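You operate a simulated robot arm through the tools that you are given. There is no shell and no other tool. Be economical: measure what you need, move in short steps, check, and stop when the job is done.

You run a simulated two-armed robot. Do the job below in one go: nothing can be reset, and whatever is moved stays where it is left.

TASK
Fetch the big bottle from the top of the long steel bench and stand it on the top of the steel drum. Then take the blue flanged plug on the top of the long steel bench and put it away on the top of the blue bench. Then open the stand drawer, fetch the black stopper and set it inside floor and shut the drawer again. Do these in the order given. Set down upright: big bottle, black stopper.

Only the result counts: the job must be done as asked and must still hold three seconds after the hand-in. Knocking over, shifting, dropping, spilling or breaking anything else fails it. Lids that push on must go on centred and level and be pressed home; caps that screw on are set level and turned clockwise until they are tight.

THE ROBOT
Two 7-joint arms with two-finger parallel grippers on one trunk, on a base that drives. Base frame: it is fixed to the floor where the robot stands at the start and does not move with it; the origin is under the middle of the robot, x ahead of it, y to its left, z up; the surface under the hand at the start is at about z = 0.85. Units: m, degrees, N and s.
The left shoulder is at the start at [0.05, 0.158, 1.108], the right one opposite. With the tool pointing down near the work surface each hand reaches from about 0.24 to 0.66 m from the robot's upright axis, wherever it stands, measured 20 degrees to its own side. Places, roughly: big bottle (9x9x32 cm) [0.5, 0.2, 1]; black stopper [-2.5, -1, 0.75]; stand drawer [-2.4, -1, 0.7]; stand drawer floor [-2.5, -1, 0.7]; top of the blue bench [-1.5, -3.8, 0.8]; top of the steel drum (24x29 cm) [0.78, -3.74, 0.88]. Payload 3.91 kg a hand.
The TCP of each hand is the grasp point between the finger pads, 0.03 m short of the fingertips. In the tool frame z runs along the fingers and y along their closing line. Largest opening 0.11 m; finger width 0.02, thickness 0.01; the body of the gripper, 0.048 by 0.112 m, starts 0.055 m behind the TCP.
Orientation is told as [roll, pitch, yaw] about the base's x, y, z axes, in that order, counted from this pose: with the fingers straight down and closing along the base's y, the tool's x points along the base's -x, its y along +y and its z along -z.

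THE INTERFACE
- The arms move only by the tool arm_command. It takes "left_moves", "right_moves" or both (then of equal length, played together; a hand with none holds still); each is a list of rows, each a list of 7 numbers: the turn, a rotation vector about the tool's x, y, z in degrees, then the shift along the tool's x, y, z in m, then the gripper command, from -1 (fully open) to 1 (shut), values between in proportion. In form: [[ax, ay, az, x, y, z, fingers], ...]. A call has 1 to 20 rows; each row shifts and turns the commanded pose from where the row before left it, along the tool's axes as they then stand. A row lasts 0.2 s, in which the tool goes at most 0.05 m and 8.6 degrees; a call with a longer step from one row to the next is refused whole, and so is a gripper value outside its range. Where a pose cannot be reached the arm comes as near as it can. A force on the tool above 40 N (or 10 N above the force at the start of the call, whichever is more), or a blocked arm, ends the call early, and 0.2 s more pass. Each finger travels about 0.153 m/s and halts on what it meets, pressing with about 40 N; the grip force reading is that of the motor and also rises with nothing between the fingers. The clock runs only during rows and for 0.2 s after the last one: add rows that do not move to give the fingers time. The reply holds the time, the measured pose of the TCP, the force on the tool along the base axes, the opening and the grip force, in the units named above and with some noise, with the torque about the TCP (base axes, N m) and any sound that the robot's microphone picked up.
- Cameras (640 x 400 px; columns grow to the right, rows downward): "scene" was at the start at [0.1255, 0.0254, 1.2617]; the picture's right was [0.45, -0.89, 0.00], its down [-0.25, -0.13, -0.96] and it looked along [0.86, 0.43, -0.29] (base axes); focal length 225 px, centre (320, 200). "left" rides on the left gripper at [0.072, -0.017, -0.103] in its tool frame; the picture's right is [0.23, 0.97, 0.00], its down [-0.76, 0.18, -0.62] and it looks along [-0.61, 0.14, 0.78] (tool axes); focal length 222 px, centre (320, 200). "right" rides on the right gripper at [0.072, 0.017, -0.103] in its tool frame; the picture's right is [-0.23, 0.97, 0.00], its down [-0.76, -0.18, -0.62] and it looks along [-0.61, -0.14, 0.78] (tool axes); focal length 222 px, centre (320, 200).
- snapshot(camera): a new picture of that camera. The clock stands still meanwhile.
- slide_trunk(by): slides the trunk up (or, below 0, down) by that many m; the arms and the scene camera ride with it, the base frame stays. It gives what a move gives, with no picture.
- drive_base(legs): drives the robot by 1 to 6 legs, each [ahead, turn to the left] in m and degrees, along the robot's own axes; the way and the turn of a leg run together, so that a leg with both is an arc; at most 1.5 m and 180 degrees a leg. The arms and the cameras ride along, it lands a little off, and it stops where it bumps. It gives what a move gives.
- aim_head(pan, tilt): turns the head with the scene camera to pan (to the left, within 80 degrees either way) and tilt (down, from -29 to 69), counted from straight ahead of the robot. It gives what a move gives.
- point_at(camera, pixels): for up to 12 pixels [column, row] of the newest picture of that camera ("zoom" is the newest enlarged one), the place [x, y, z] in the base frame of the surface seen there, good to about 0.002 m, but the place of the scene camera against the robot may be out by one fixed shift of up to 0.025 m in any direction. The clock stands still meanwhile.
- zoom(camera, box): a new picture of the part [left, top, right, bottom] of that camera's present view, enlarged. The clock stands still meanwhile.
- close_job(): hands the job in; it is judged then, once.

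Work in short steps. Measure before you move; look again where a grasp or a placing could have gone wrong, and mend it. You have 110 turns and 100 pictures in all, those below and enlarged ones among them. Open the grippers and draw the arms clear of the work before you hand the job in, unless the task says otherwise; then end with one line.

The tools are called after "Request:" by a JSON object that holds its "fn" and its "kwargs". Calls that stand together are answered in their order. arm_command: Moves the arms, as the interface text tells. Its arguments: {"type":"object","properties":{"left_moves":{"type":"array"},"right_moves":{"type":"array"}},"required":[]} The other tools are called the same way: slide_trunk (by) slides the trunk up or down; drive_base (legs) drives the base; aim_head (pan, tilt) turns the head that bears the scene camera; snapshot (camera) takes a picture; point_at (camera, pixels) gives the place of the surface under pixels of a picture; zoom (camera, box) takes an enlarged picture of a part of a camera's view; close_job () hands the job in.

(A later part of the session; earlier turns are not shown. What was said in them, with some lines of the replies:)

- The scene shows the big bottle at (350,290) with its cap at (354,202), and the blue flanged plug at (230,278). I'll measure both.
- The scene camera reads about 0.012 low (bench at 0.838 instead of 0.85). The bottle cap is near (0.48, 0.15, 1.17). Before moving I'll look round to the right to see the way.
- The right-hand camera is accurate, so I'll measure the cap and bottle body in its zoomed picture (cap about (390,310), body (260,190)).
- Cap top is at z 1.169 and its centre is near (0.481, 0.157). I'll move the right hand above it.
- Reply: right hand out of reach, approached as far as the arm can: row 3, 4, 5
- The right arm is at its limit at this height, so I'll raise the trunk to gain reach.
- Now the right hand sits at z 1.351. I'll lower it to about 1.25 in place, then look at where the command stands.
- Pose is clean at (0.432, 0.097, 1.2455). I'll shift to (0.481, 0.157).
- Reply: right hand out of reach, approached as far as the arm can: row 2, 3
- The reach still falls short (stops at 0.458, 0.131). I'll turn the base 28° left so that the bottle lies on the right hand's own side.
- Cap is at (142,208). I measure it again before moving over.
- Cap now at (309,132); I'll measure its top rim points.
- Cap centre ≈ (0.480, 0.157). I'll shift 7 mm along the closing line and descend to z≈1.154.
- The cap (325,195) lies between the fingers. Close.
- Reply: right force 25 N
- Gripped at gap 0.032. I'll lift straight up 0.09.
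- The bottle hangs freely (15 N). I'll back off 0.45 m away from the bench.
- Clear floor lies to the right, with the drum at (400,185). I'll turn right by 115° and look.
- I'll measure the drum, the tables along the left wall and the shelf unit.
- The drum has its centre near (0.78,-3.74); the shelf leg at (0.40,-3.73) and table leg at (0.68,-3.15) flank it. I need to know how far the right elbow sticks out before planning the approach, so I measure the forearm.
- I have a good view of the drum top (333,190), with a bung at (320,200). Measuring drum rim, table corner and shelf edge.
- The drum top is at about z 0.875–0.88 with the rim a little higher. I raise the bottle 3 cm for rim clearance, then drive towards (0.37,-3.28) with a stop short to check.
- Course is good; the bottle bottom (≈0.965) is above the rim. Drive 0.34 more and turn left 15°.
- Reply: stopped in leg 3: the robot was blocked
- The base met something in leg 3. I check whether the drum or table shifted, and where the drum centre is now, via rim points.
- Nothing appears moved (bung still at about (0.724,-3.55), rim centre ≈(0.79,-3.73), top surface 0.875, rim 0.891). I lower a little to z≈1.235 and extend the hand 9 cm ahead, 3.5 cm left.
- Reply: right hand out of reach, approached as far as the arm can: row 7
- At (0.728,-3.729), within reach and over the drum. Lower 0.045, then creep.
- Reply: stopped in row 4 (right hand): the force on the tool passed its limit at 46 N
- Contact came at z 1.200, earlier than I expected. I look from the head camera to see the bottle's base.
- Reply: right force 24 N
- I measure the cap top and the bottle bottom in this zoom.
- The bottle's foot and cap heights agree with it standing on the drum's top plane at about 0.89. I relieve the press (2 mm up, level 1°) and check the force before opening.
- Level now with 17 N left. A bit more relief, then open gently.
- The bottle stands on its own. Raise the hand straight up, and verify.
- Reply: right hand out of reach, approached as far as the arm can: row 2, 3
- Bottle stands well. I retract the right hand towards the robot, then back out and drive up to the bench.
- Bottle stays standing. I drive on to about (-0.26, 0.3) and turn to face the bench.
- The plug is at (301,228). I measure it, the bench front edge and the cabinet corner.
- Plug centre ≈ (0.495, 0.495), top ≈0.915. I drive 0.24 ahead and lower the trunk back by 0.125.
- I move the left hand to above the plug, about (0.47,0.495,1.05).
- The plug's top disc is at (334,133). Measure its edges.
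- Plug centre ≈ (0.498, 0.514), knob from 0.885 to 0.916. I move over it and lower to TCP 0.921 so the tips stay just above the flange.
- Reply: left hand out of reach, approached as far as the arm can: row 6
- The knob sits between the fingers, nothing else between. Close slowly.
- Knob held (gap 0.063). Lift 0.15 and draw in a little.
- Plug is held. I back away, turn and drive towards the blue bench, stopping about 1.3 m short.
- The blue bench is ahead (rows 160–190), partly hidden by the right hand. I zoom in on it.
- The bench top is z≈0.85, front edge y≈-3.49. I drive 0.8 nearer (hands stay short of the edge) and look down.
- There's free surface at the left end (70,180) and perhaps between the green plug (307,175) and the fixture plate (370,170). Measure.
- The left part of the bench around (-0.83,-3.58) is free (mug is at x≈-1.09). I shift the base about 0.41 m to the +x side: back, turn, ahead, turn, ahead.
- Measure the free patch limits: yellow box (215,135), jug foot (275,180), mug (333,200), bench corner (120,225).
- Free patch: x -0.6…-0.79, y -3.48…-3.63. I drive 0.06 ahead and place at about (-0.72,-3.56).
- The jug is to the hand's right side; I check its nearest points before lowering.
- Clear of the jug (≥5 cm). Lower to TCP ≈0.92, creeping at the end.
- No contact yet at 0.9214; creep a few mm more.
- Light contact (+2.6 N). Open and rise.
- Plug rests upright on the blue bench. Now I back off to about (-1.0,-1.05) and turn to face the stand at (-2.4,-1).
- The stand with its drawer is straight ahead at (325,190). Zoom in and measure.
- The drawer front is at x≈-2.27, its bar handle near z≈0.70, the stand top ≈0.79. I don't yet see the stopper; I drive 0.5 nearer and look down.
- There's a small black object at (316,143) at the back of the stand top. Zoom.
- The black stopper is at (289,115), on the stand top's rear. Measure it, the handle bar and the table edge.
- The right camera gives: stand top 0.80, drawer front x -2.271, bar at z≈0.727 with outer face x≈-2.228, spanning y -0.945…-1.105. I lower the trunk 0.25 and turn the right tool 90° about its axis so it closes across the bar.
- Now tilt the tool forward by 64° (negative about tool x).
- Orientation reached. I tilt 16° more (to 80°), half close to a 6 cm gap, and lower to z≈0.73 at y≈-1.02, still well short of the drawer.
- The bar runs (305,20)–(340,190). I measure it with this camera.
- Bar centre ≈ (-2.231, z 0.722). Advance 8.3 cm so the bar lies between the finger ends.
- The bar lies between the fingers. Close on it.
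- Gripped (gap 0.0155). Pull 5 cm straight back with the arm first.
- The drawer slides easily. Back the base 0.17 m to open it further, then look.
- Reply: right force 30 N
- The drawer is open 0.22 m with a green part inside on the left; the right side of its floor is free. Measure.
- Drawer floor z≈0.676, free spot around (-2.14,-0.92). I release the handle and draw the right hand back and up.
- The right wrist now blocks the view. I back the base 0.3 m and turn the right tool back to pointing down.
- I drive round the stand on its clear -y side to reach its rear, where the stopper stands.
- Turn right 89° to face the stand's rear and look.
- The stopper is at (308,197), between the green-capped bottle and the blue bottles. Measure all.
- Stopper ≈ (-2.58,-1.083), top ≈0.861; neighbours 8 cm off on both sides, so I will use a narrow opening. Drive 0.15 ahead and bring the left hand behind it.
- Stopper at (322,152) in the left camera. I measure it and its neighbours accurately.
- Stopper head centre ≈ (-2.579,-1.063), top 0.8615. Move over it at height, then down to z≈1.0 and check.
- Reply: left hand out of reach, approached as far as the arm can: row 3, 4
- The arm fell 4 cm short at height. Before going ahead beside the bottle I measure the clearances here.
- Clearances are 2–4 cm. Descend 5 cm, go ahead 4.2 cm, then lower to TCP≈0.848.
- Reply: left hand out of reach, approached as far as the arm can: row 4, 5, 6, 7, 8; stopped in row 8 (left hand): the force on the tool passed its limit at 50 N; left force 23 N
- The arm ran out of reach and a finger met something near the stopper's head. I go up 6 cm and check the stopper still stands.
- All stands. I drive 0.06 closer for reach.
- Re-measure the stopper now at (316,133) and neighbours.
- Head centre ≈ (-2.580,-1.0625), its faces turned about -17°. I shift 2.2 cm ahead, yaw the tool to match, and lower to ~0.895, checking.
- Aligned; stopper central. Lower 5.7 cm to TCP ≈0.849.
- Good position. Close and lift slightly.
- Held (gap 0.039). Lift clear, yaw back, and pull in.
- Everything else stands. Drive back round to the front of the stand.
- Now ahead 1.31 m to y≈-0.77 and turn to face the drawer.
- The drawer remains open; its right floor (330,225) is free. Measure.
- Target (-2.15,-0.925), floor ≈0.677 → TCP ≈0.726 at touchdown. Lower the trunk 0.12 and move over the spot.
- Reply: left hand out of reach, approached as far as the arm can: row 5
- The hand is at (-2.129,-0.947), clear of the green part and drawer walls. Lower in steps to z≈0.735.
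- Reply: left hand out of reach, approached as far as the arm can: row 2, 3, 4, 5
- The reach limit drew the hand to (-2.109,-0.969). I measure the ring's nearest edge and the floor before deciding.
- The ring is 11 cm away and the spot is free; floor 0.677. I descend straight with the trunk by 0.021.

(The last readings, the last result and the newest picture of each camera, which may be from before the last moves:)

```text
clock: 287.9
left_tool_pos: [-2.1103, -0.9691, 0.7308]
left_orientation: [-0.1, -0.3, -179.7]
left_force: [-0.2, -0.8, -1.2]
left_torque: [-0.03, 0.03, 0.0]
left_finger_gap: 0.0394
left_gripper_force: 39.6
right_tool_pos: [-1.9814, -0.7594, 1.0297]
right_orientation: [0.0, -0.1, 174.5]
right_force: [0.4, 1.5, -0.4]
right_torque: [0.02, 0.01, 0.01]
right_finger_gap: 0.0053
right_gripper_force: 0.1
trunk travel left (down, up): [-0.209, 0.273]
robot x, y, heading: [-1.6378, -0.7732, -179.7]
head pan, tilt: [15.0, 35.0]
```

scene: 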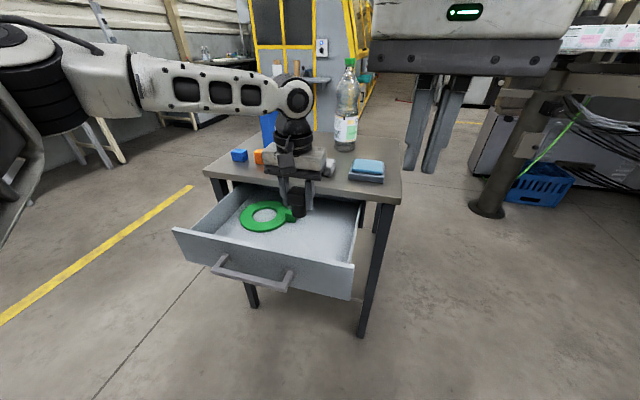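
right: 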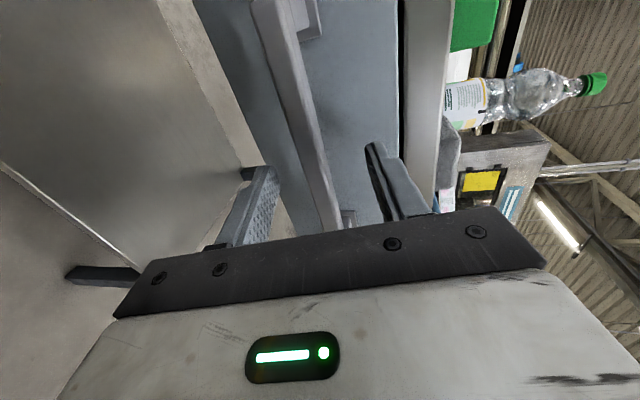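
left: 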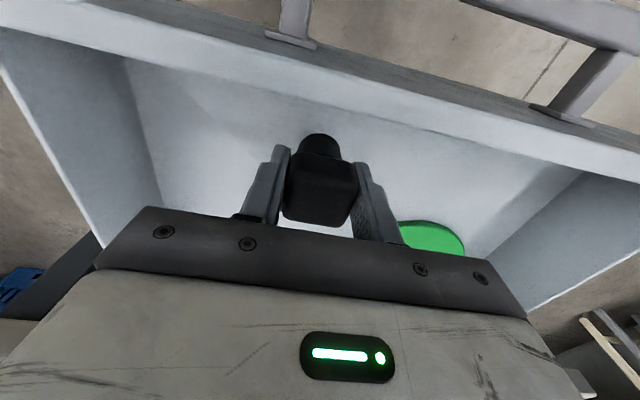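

No contact yet; 3 mm more.

Request:
{"fn": "slide_trunk", "kwargs": {"by": -0.003}}

```text
clock: 288.4
left_tool_pos: [-2.1099, -0.9691, 0.7287]
left_orientation: [-0.1, -0.3, -179.8]
left_force: [0.0, 0.2, -0.6]
left_torque: [0.0, 0.02, -0.01]
left_finger_gap: 0.0391
left_gripper_force: 39.8
right_tool_pos: [-1.9818, -0.7589, 1.0283]
right_orientation: [-0.1, -0.1, 174.5]
right_force: [-0.2, 0.0, 0.4]
right_torque: [0.02, 0.03, 0.02]
right_finger_gap: 0.0053
right_gripper_force: 0.1
trunk travel left (down, up): [-0.206, 0.276]
robot x, y, heading: [-1.6396, -0.7758, -179.6]
head pan, tilt: [15.0, 35.0]
```

Request:
{"fn": "slide_trunk", "kwargs": {"by": -0.003}}

```text
clock: 289.0
left_tool_pos: [-2.1105, -0.968, 0.7273]
left_orientation: [-0.1, -0.6, -179.7]
left_force: [0.0, -2.9, 15.7]
left_torque: [-0.19, -0.04, -0.02]
left_finger_gap: 0.0393
left_gripper_force: 39.8
right_tool_pos: [-1.9803, -0.7591, 1.0253]
right_orientation: [0.0, -0.2, 174.6]
right_force: [0.9, 0.3, 0.5]
right_torque: [0.02, 0.03, -0.01]
right_finger_gap: 0.0053
right_gripper_force: 0.0
trunk travel left (down, up): [-0.203, 0.279]
robot x, y, heading: [-1.6401, -0.7761, -179.8]
head pan, tilt: [15.0, 35.0]
```

Touchdown (15.7 N at 0.727). Open to 7.5 cm and look.

Request:
{"fn": "arm_command", "kwargs": {"left_moves": [[0, 0, 0, 0, 0, 0, 0.2], [0, 0, 0, 0, 0, 0, -0.1], [0, 0, 0, 0, 0, 0, -0.3], [0, 0, 0, 0, 0, 0, -0.3]]}}

Request:
{"fn": "snapshot", "kwargs": {"camera": "left"}}

```text
clock: 290.0
left_tool_pos: [-2.1086, -0.9693, 0.7247]
left_orientation: [-0.1, -0.2, -179.8]
left_force: [0.8, 0.2, -0.8]
left_torque: [0.01, 0.01, -0.02]
left_finger_gap: 0.0715
left_gripper_force: 0.1
right_tool_pos: [-1.9816, -0.7595, 1.0242]
right_orientation: [-0.1, -0.1, 174.5]
right_force: [-0.2, -0.2, -0.5]
right_torque: [0.01, 0.0, -0.01]
right_finger_gap: 0.0056
right_gripper_force: 0.1
trunk travel left (down, up): [-0.203, 0.279]
robot x, y, heading: [-1.6405, -0.779, -179.8]
head pan, tilt: [15.0, 35.0]
```

```text
25 pictures are left
```

left: 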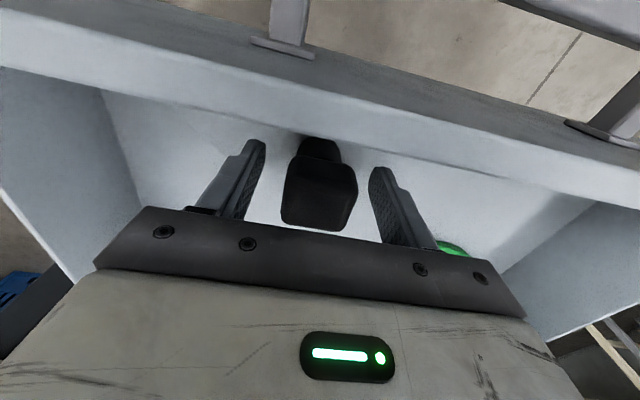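

The stopper stands upright, freed. Rise straight up with the trunk 0.16, then look.

Request:
{"fn": "slide_trunk", "kwargs": {"by": 0.16}}

Request:
{"fn": "snapshot", "kwargs": {"camera": "left"}}

```text
clock: 291.8
left_tool_pos: [-2.1091, -0.9689, 0.8849]
left_orientation: [-0.1, -0.3, -179.8]
left_force: [0.1, -0.2, 0.1]
left_torque: [0.05, -0.02, -0.02]
left_finger_gap: 0.0716
left_gripper_force: 0.1
right_tool_pos: [-1.982, -0.7588, 1.1832]
right_orientation: [-0.2, -0.1, 174.4]
right_force: [-0.6, 0.1, -0.8]
right_torque: [0.01, 0.02, 0.0]
right_finger_gap: 0.0054
right_gripper_force: 0.0
trunk travel left (down, up): [-0.363, 0.119]
robot x, y, heading: [-1.6423, -0.7746, -179.8]
head pan, tilt: [15.0, 35.0]
```

```text
24 pictures are left
```

left: 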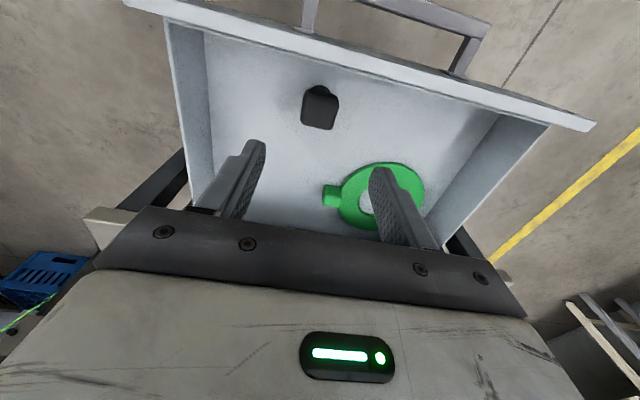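

The stopper stands in the drawer. Now I draw the left hand out in front of the drawer at its centre (y≈-1.03), closing the fingers.

Request:
{"fn": "arm_command", "kwargs": {"left_moves": [[0, 0, 0, 0.035, 0, 0, -0.3], [0, 0, 0, 0.04, 0.01, 0, -0.3], [0, 0, 0, 0.04, 0.02, 0, 0.3], [0, 0, 0, 0.04, 0.02, 0, 0.9], [0, 0, 0, 0.04, 0.01, 0, 1], [0, 0, 0, 0, 0, 0, 1]]}}

Request:
{"fn": "slide_trunk", "kwargs": {"by": -0.15}}

Request:
{"fn": "snapshot", "kwargs": {"camera": "scene"}}

```text
clock: 293.2
left_tool_pos: [-1.9137, -1.0293, 0.8842]
left_orientation: [-0.2, -0.2, -179.7]
left_force: [-0.4, -0.2, -0.9]
left_torque: [0.02, 0.02, -0.01]
left_finger_gap: 0.0
left_gripper_force: 38.2
right_tool_pos: [-1.9817, -0.7601, 1.1852]
right_orientation: [-0.1, 0.0, 174.6]
right_force: [0.6, 0.1, -0.1]
right_torque: [-0.02, 0.02, 0.01]
right_finger_gap: 0.0053
right_gripper_force: 0.1
trunk travel left (down, up): [-0.363, 0.119]
robot x, y, heading: [-1.6424, -0.775, -179.6]
head pan, tilt: [15.0, 35.0]
```

```text
clock: 294.9
left_tool_pos: [-1.9123, -1.0287, 0.7353]
left_orientation: [0.0, -0.3, -179.7]
left_force: [-0.7, 0.8, 0.6]
left_torque: [0.01, -0.01, -0.03]
left_finger_gap: 0.0001
left_gripper_force: 37.1
right_tool_pos: [-1.9812, -0.7592, 1.035]
right_orientation: [0.0, 0.0, 174.5]
right_force: [-0.2, -1.0, 0.7]
right_torque: [0.0, 0.04, -0.02]
right_finger_gap: 0.0055
right_gripper_force: 0.0
trunk travel left (down, up): [-0.213, 0.269]
robot x, y, heading: [-1.64, -0.7775, -179.4]
head pan, tilt: [15.0, 35.0]
```

```text
23 pictures are left
```

scene: 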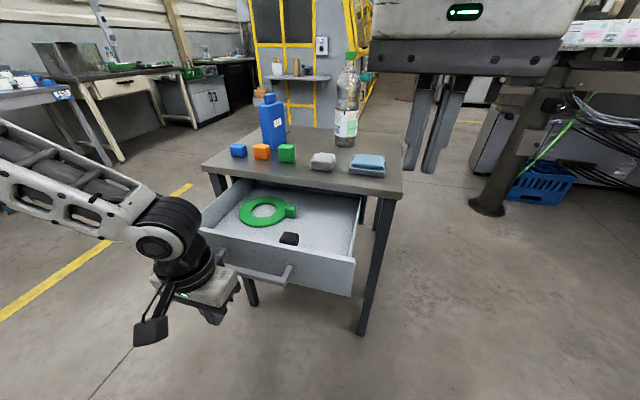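

Hand is ready in front of the bar. Drive 0.05 ahead, then push slowly with 1 cm rows.

Request:
{"fn": "drive_base", "kwargs": {"legs": [[0.05, 0]]}}

Request:
{"fn": "arm_command", "kwargs": {"left_moves": [[0, 0, 0, -0.006, 0, 0, 1], [0, 0, 0, -0.006, 0, 0, 1], [0, 0, 0, -0.006, 0, 0, 1], [0, 0, 0, -0.006, 0, 0, 1], [0, 0, 0, -0.006, 0, 0, 1], [0, 0, 0, -0.006, 0, 0, 1], [0, 0, 0, -0.008, 0, 0, 1], [0, 0, 0, -0.01, 0, 0, 1], [0, 0, 0, -0.01, 0, 0, 1], [0, 0, 0, -0.01, 0, 0, 1], [0, 0, 0, -0.01, 0, 0, 1], [0, 0, 0, -0.01, 0, 0, 1], [0, 0, 0, -0.01, 0, 0, 1], [0, 0, 0, -0.006, 0, 0, 1], [0, 0, 0, 0, 0, 0, 1]]}}

Request:
{"fn": "snapshot", "kwargs": {"camera": "scene"}}

```text
clock: 295.9
left_tool_pos: [-1.9628, -1.0296, 0.734]
left_orientation: [-0.1, -0.3, -179.7]
left_force: [-0.4, -1.1, 0.3]
left_torque: [0.0, -0.02, -0.05]
left_finger_gap: 0.0
left_gripper_force: 37.4
right_tool_pos: [-2.0314, -0.7592, 1.0345]
right_orientation: [0.0, -0.1, 174.6]
right_force: [-0.8, -0.6, 0.6]
right_torque: [0.04, 0.0, 0.0]
right_finger_gap: 0.0056
right_gripper_force: 0.1
trunk travel left (down, up): [-0.213, 0.269]
robot x, y, heading: [-1.6869, -0.7741, -179.5]
head pan, tilt: [15.0, 35.0]
```

```text
clock: 299.1
left_tool_pos: [-2.0723, -1.0286, 0.7346]
left_orientation: [0.0, -0.4, -179.7]
left_force: [-0.1, 0.0, -0.5]
left_torque: [0.01, 0.0, -0.02]
left_finger_gap: 0.0
left_gripper_force: 37.8
right_tool_pos: [-2.0327, -0.7598, 1.0353]
right_orientation: [0.0, -0.2, 174.6]
right_force: [-0.8, -0.3, 0.7]
right_torque: [-0.01, -0.01, -0.02]
right_finger_gap: 0.0056
right_gripper_force: 0.1
trunk travel left (down, up): [-0.213, 0.269]
robot x, y, heading: [-1.6886, -0.7796, -179.9]
head pan, tilt: [15.0, 35.0]
```

```text
22 pictures are left
```

scene: 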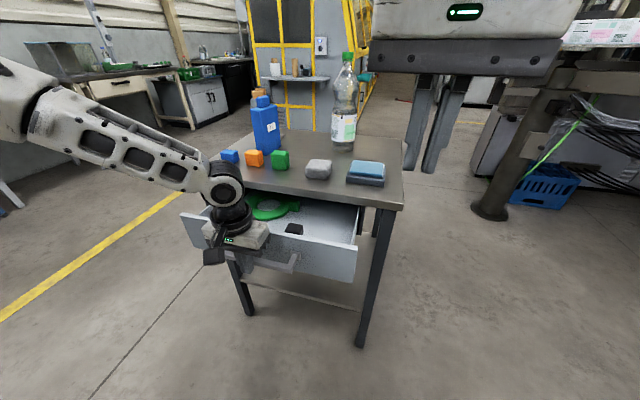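

I check how far the drawer moved and whether the stopper stands.

Request:
{"fn": "zoom", "kwargs": {"camera": "scene", "box": [170, 160, 410, 310]}}

Request:
{"fn": "point_at", "kwargs": {"camera": "scene", "pixels": [[330, 262], [294, 227], [294, 233], [285, 262]]}}

```text
2.67 times, centred on (290, 235) of scene
```

zoom: 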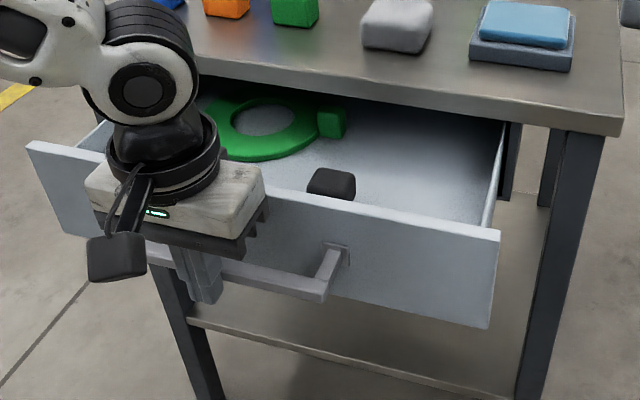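

```text
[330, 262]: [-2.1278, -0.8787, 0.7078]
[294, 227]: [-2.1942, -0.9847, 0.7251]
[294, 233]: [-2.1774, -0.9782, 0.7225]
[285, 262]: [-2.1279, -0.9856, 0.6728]
```

Drawer front is now at x≈-2.128 and the stopper stands. Continue 0.143 m at the same slow pace.

Request:
{"fn": "arm_command", "kwargs": {"left_moves": [[0, 0, 0, -0.005, 0, 0, 1], [0, 0, 0, -0.008, 0, 0, 1], [0, 0, 0, -0.01, 0, 0, 1], [0, 0, 0, -0.01, 0, 0, 1], [0, 0, 0, -0.01, 0, 0, 1], [0, 0, 0, -0.01, 0, 0, 1], [0, 0, 0, -0.01, 0, 0, 1], [0, 0, 0, -0.01, 0, 0, 1], [0, 0, 0, -0.01, 0, 0, 1], [0, 0, 0, -0.01, 0, 0, 1], [0, 0, 0, -0.01, 0, 0, 1], [0, 0, 0, -0.01, 0, 0, 1], [0, 0, 0, -0.01, 0, 0, 1], [0, 0, 0, -0.006, 0, 0, 1], [0, 0, 0, -0.005, 0, 0, 1], [0, 0, 0, -0.004, 0, 0, 1], [0, 0, 0, -0.003, 0, 0, 1], [0, 0, 0, 0, 0, 0, 1]]}}

Request:
{"fn": "snapshot", "kwargs": {"camera": "scene"}}

```text
clock: 302.9
left_tool_pos: [-2.2086, -1.033, 0.7387]
left_orientation: [-0.2, -0.4, -179.7]
left_force: [-0.5, 0.3, -0.7]
left_torque: [0.01, 0.01, -0.06]
left_finger_gap: 0.0002
left_gripper_force: 37.3
left hand out of reach, approached as far as the arm can: row 16
right_tool_pos: [-2.0305, -0.7585, 1.0349]
right_orientation: [-0.1, -0.1, 174.5]
right_force: [0.0, 0.3, 0.2]
right_torque: [0.04, 0.01, -0.01]
right_finger_gap: 0.0056
right_gripper_force: 0.1
trunk travel left (down, up): [-0.213, 0.269]
robot x, y, heading: [-1.6907, -0.7727, -179.7]
head pan, tilt: [15.0, 35.0]
```

```text
20 pictures are left
```

scene: 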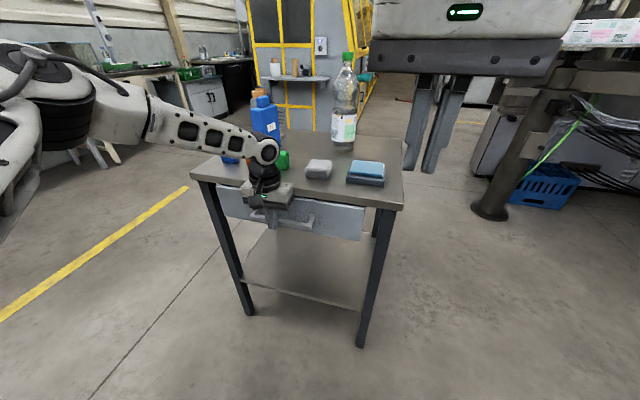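

Nearly shut. Measure the drawer front against its closed value (scene reading -2.268…-2.272).

Request:
{"fn": "point_at", "kwargs": {"camera": "scene", "pixels": [[340, 222], [350, 225], [230, 200], [335, 208], [310, 222]]}}

Request:
{"fn": "drive_base", "kwargs": {"legs": [[0.01, 0]]}}

```text
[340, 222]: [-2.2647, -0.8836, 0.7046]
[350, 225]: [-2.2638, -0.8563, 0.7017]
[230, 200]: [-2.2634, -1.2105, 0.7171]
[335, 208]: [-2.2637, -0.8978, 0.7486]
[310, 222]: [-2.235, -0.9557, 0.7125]
```

```text
clock: 303.6
left_tool_pos: [-2.2147, -1.0336, 0.7396]
left_orientation: [0.0, -0.1, -179.8]
left_force: [25.6, 1.5, 5.8]
left_torque: [0.3, -0.36, -0.07]
left_finger_gap: 0.0001
left_gripper_force: 37.8
right_tool_pos: [-2.04, -0.7593, 1.0353]
right_orientation: [0.0, -0.3, 174.6]
right_force: [0.4, 0.8, 0.2]
right_torque: [0.03, -0.01, -0.01]
right_finger_gap: 0.0057
right_gripper_force: 0.1
trunk travel left (down, up): [-0.213, 0.269]
robot x, y, heading: [-1.7003, -0.7775, -179.6]
head pan, tilt: [15.0, 35.0]
```

25.6 N against the stop: the drawer is home. Back the base off and look.

Request:
{"fn": "drive_base", "kwargs": {"legs": [[-0.35, 0]]}}

Request:
{"fn": "snapshot", "kwargs": {"camera": "scene"}}

Request:
{"fn": "zoom", "kwargs": {"camera": "scene", "box": [220, 110, 420, 240]}}

```text
clock: 305.9
left_tool_pos: [-1.8669, -1.0318, 0.737]
left_orientation: [-0.1, 0.2, -179.6]
left_force: [0.8, -0.7, -1.1]
left_torque: [0.01, -0.01, 0.02]
left_finger_gap: 0.0
left_gripper_force: 37.9
right_tool_pos: [-1.6928, -0.7574, 1.035]
right_orientation: [0.0, -0.1, 174.7]
right_force: [0.7, 0.4, 1.2]
right_torque: [0.02, 0.0, 0.01]
right_finger_gap: 0.0053
right_gripper_force: 0.0
trunk travel left (down, up): [-0.213, 0.269]
robot x, y, heading: [-1.3541, -0.7702, -179.5]
head pan, tilt: [15.0, 35.0]
```

```text
19 pictures are left
```

scene: 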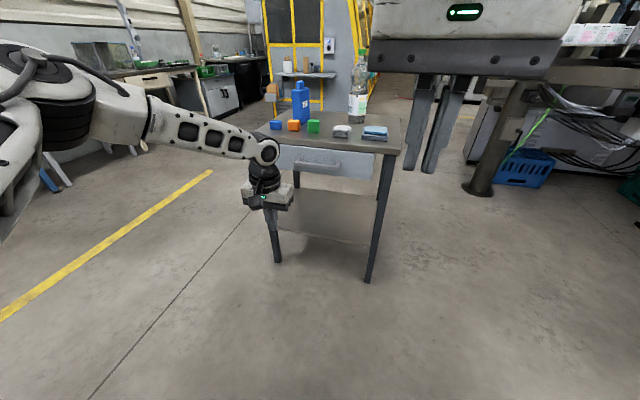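

```text
3.08 times, centred on (320, 175) of scene
```

zoom: 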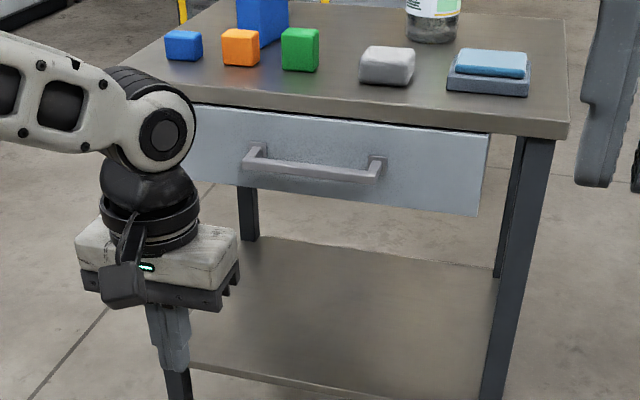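

Measure the drawer front once more, and open the grippers with the arms clear.

Request:
{"fn": "point_at", "kwargs": {"camera": "zoom", "pixels": [[420, 180], [300, 140], [450, 160], [300, 95], [400, 130]]}}

Request:
{"fn": "arm_command", "kwargs": {"left_moves": [[0, 0, 0, 0.02, 0, 0, 0], [0, 0, 0, 0.02, 0, 0, -1], [0, 0, 0, 0, 0, 0, -1], [0, 0, 0, 0, 0, 0, -1]], "right_moves": [[0, 0, 0, 0, 0, 0, 0], [0, 0, 0, 0, 0, 0, -1], [0, 0, 0, 0, 0, 0, -1], [0, 0, 0, 0, 0, 0, -1]]}}

```text
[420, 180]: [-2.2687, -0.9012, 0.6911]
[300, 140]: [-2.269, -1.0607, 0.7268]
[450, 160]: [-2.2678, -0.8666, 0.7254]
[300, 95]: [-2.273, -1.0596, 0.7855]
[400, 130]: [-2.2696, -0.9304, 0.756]
```

```text
clock: 306.9
left_tool_pos: [-1.8281, -1.0327, 0.7372]
left_orientation: [0.0, 0.3, -179.6]
left_force: [-0.7, -0.4, 0.3]
left_torque: [0.0, 0.06, -0.02]
left_finger_gap: 0.11
left_gripper_force: 0.0
right_tool_pos: [-1.6921, -0.7576, 1.0343]
right_orientation: [-0.1, -0.1, 174.7]
right_force: [-1.3, 1.1, 0.4]
right_torque: [0.03, -0.01, 0.0]
right_finger_gap: 0.1101
right_gripper_force: 0.1
trunk travel left (down, up): [-0.213, 0.269]
robot x, y, heading: [-1.3496, -0.7724, -179.6]
head pan, tilt: [15.0, 35.0]
```

The drawer front reads -2.269, the same as when it was first closed. The bottle still stood on the drum when last seen, the plug is on the blue bench, and the grippers are open and clear, so I hand the job in.

Request:
{"fn": "close_job", "kwargs": {}}

```text
The job is handed in.
```

I handed the job in with all three parts done in order: the big bottle stands on the steel drum, the blue flanged plug is on the blue bench, and the black stopper stands on the drawer floor with the drawer shut. I last saw the stopper upright just before the final push shut the drawer.
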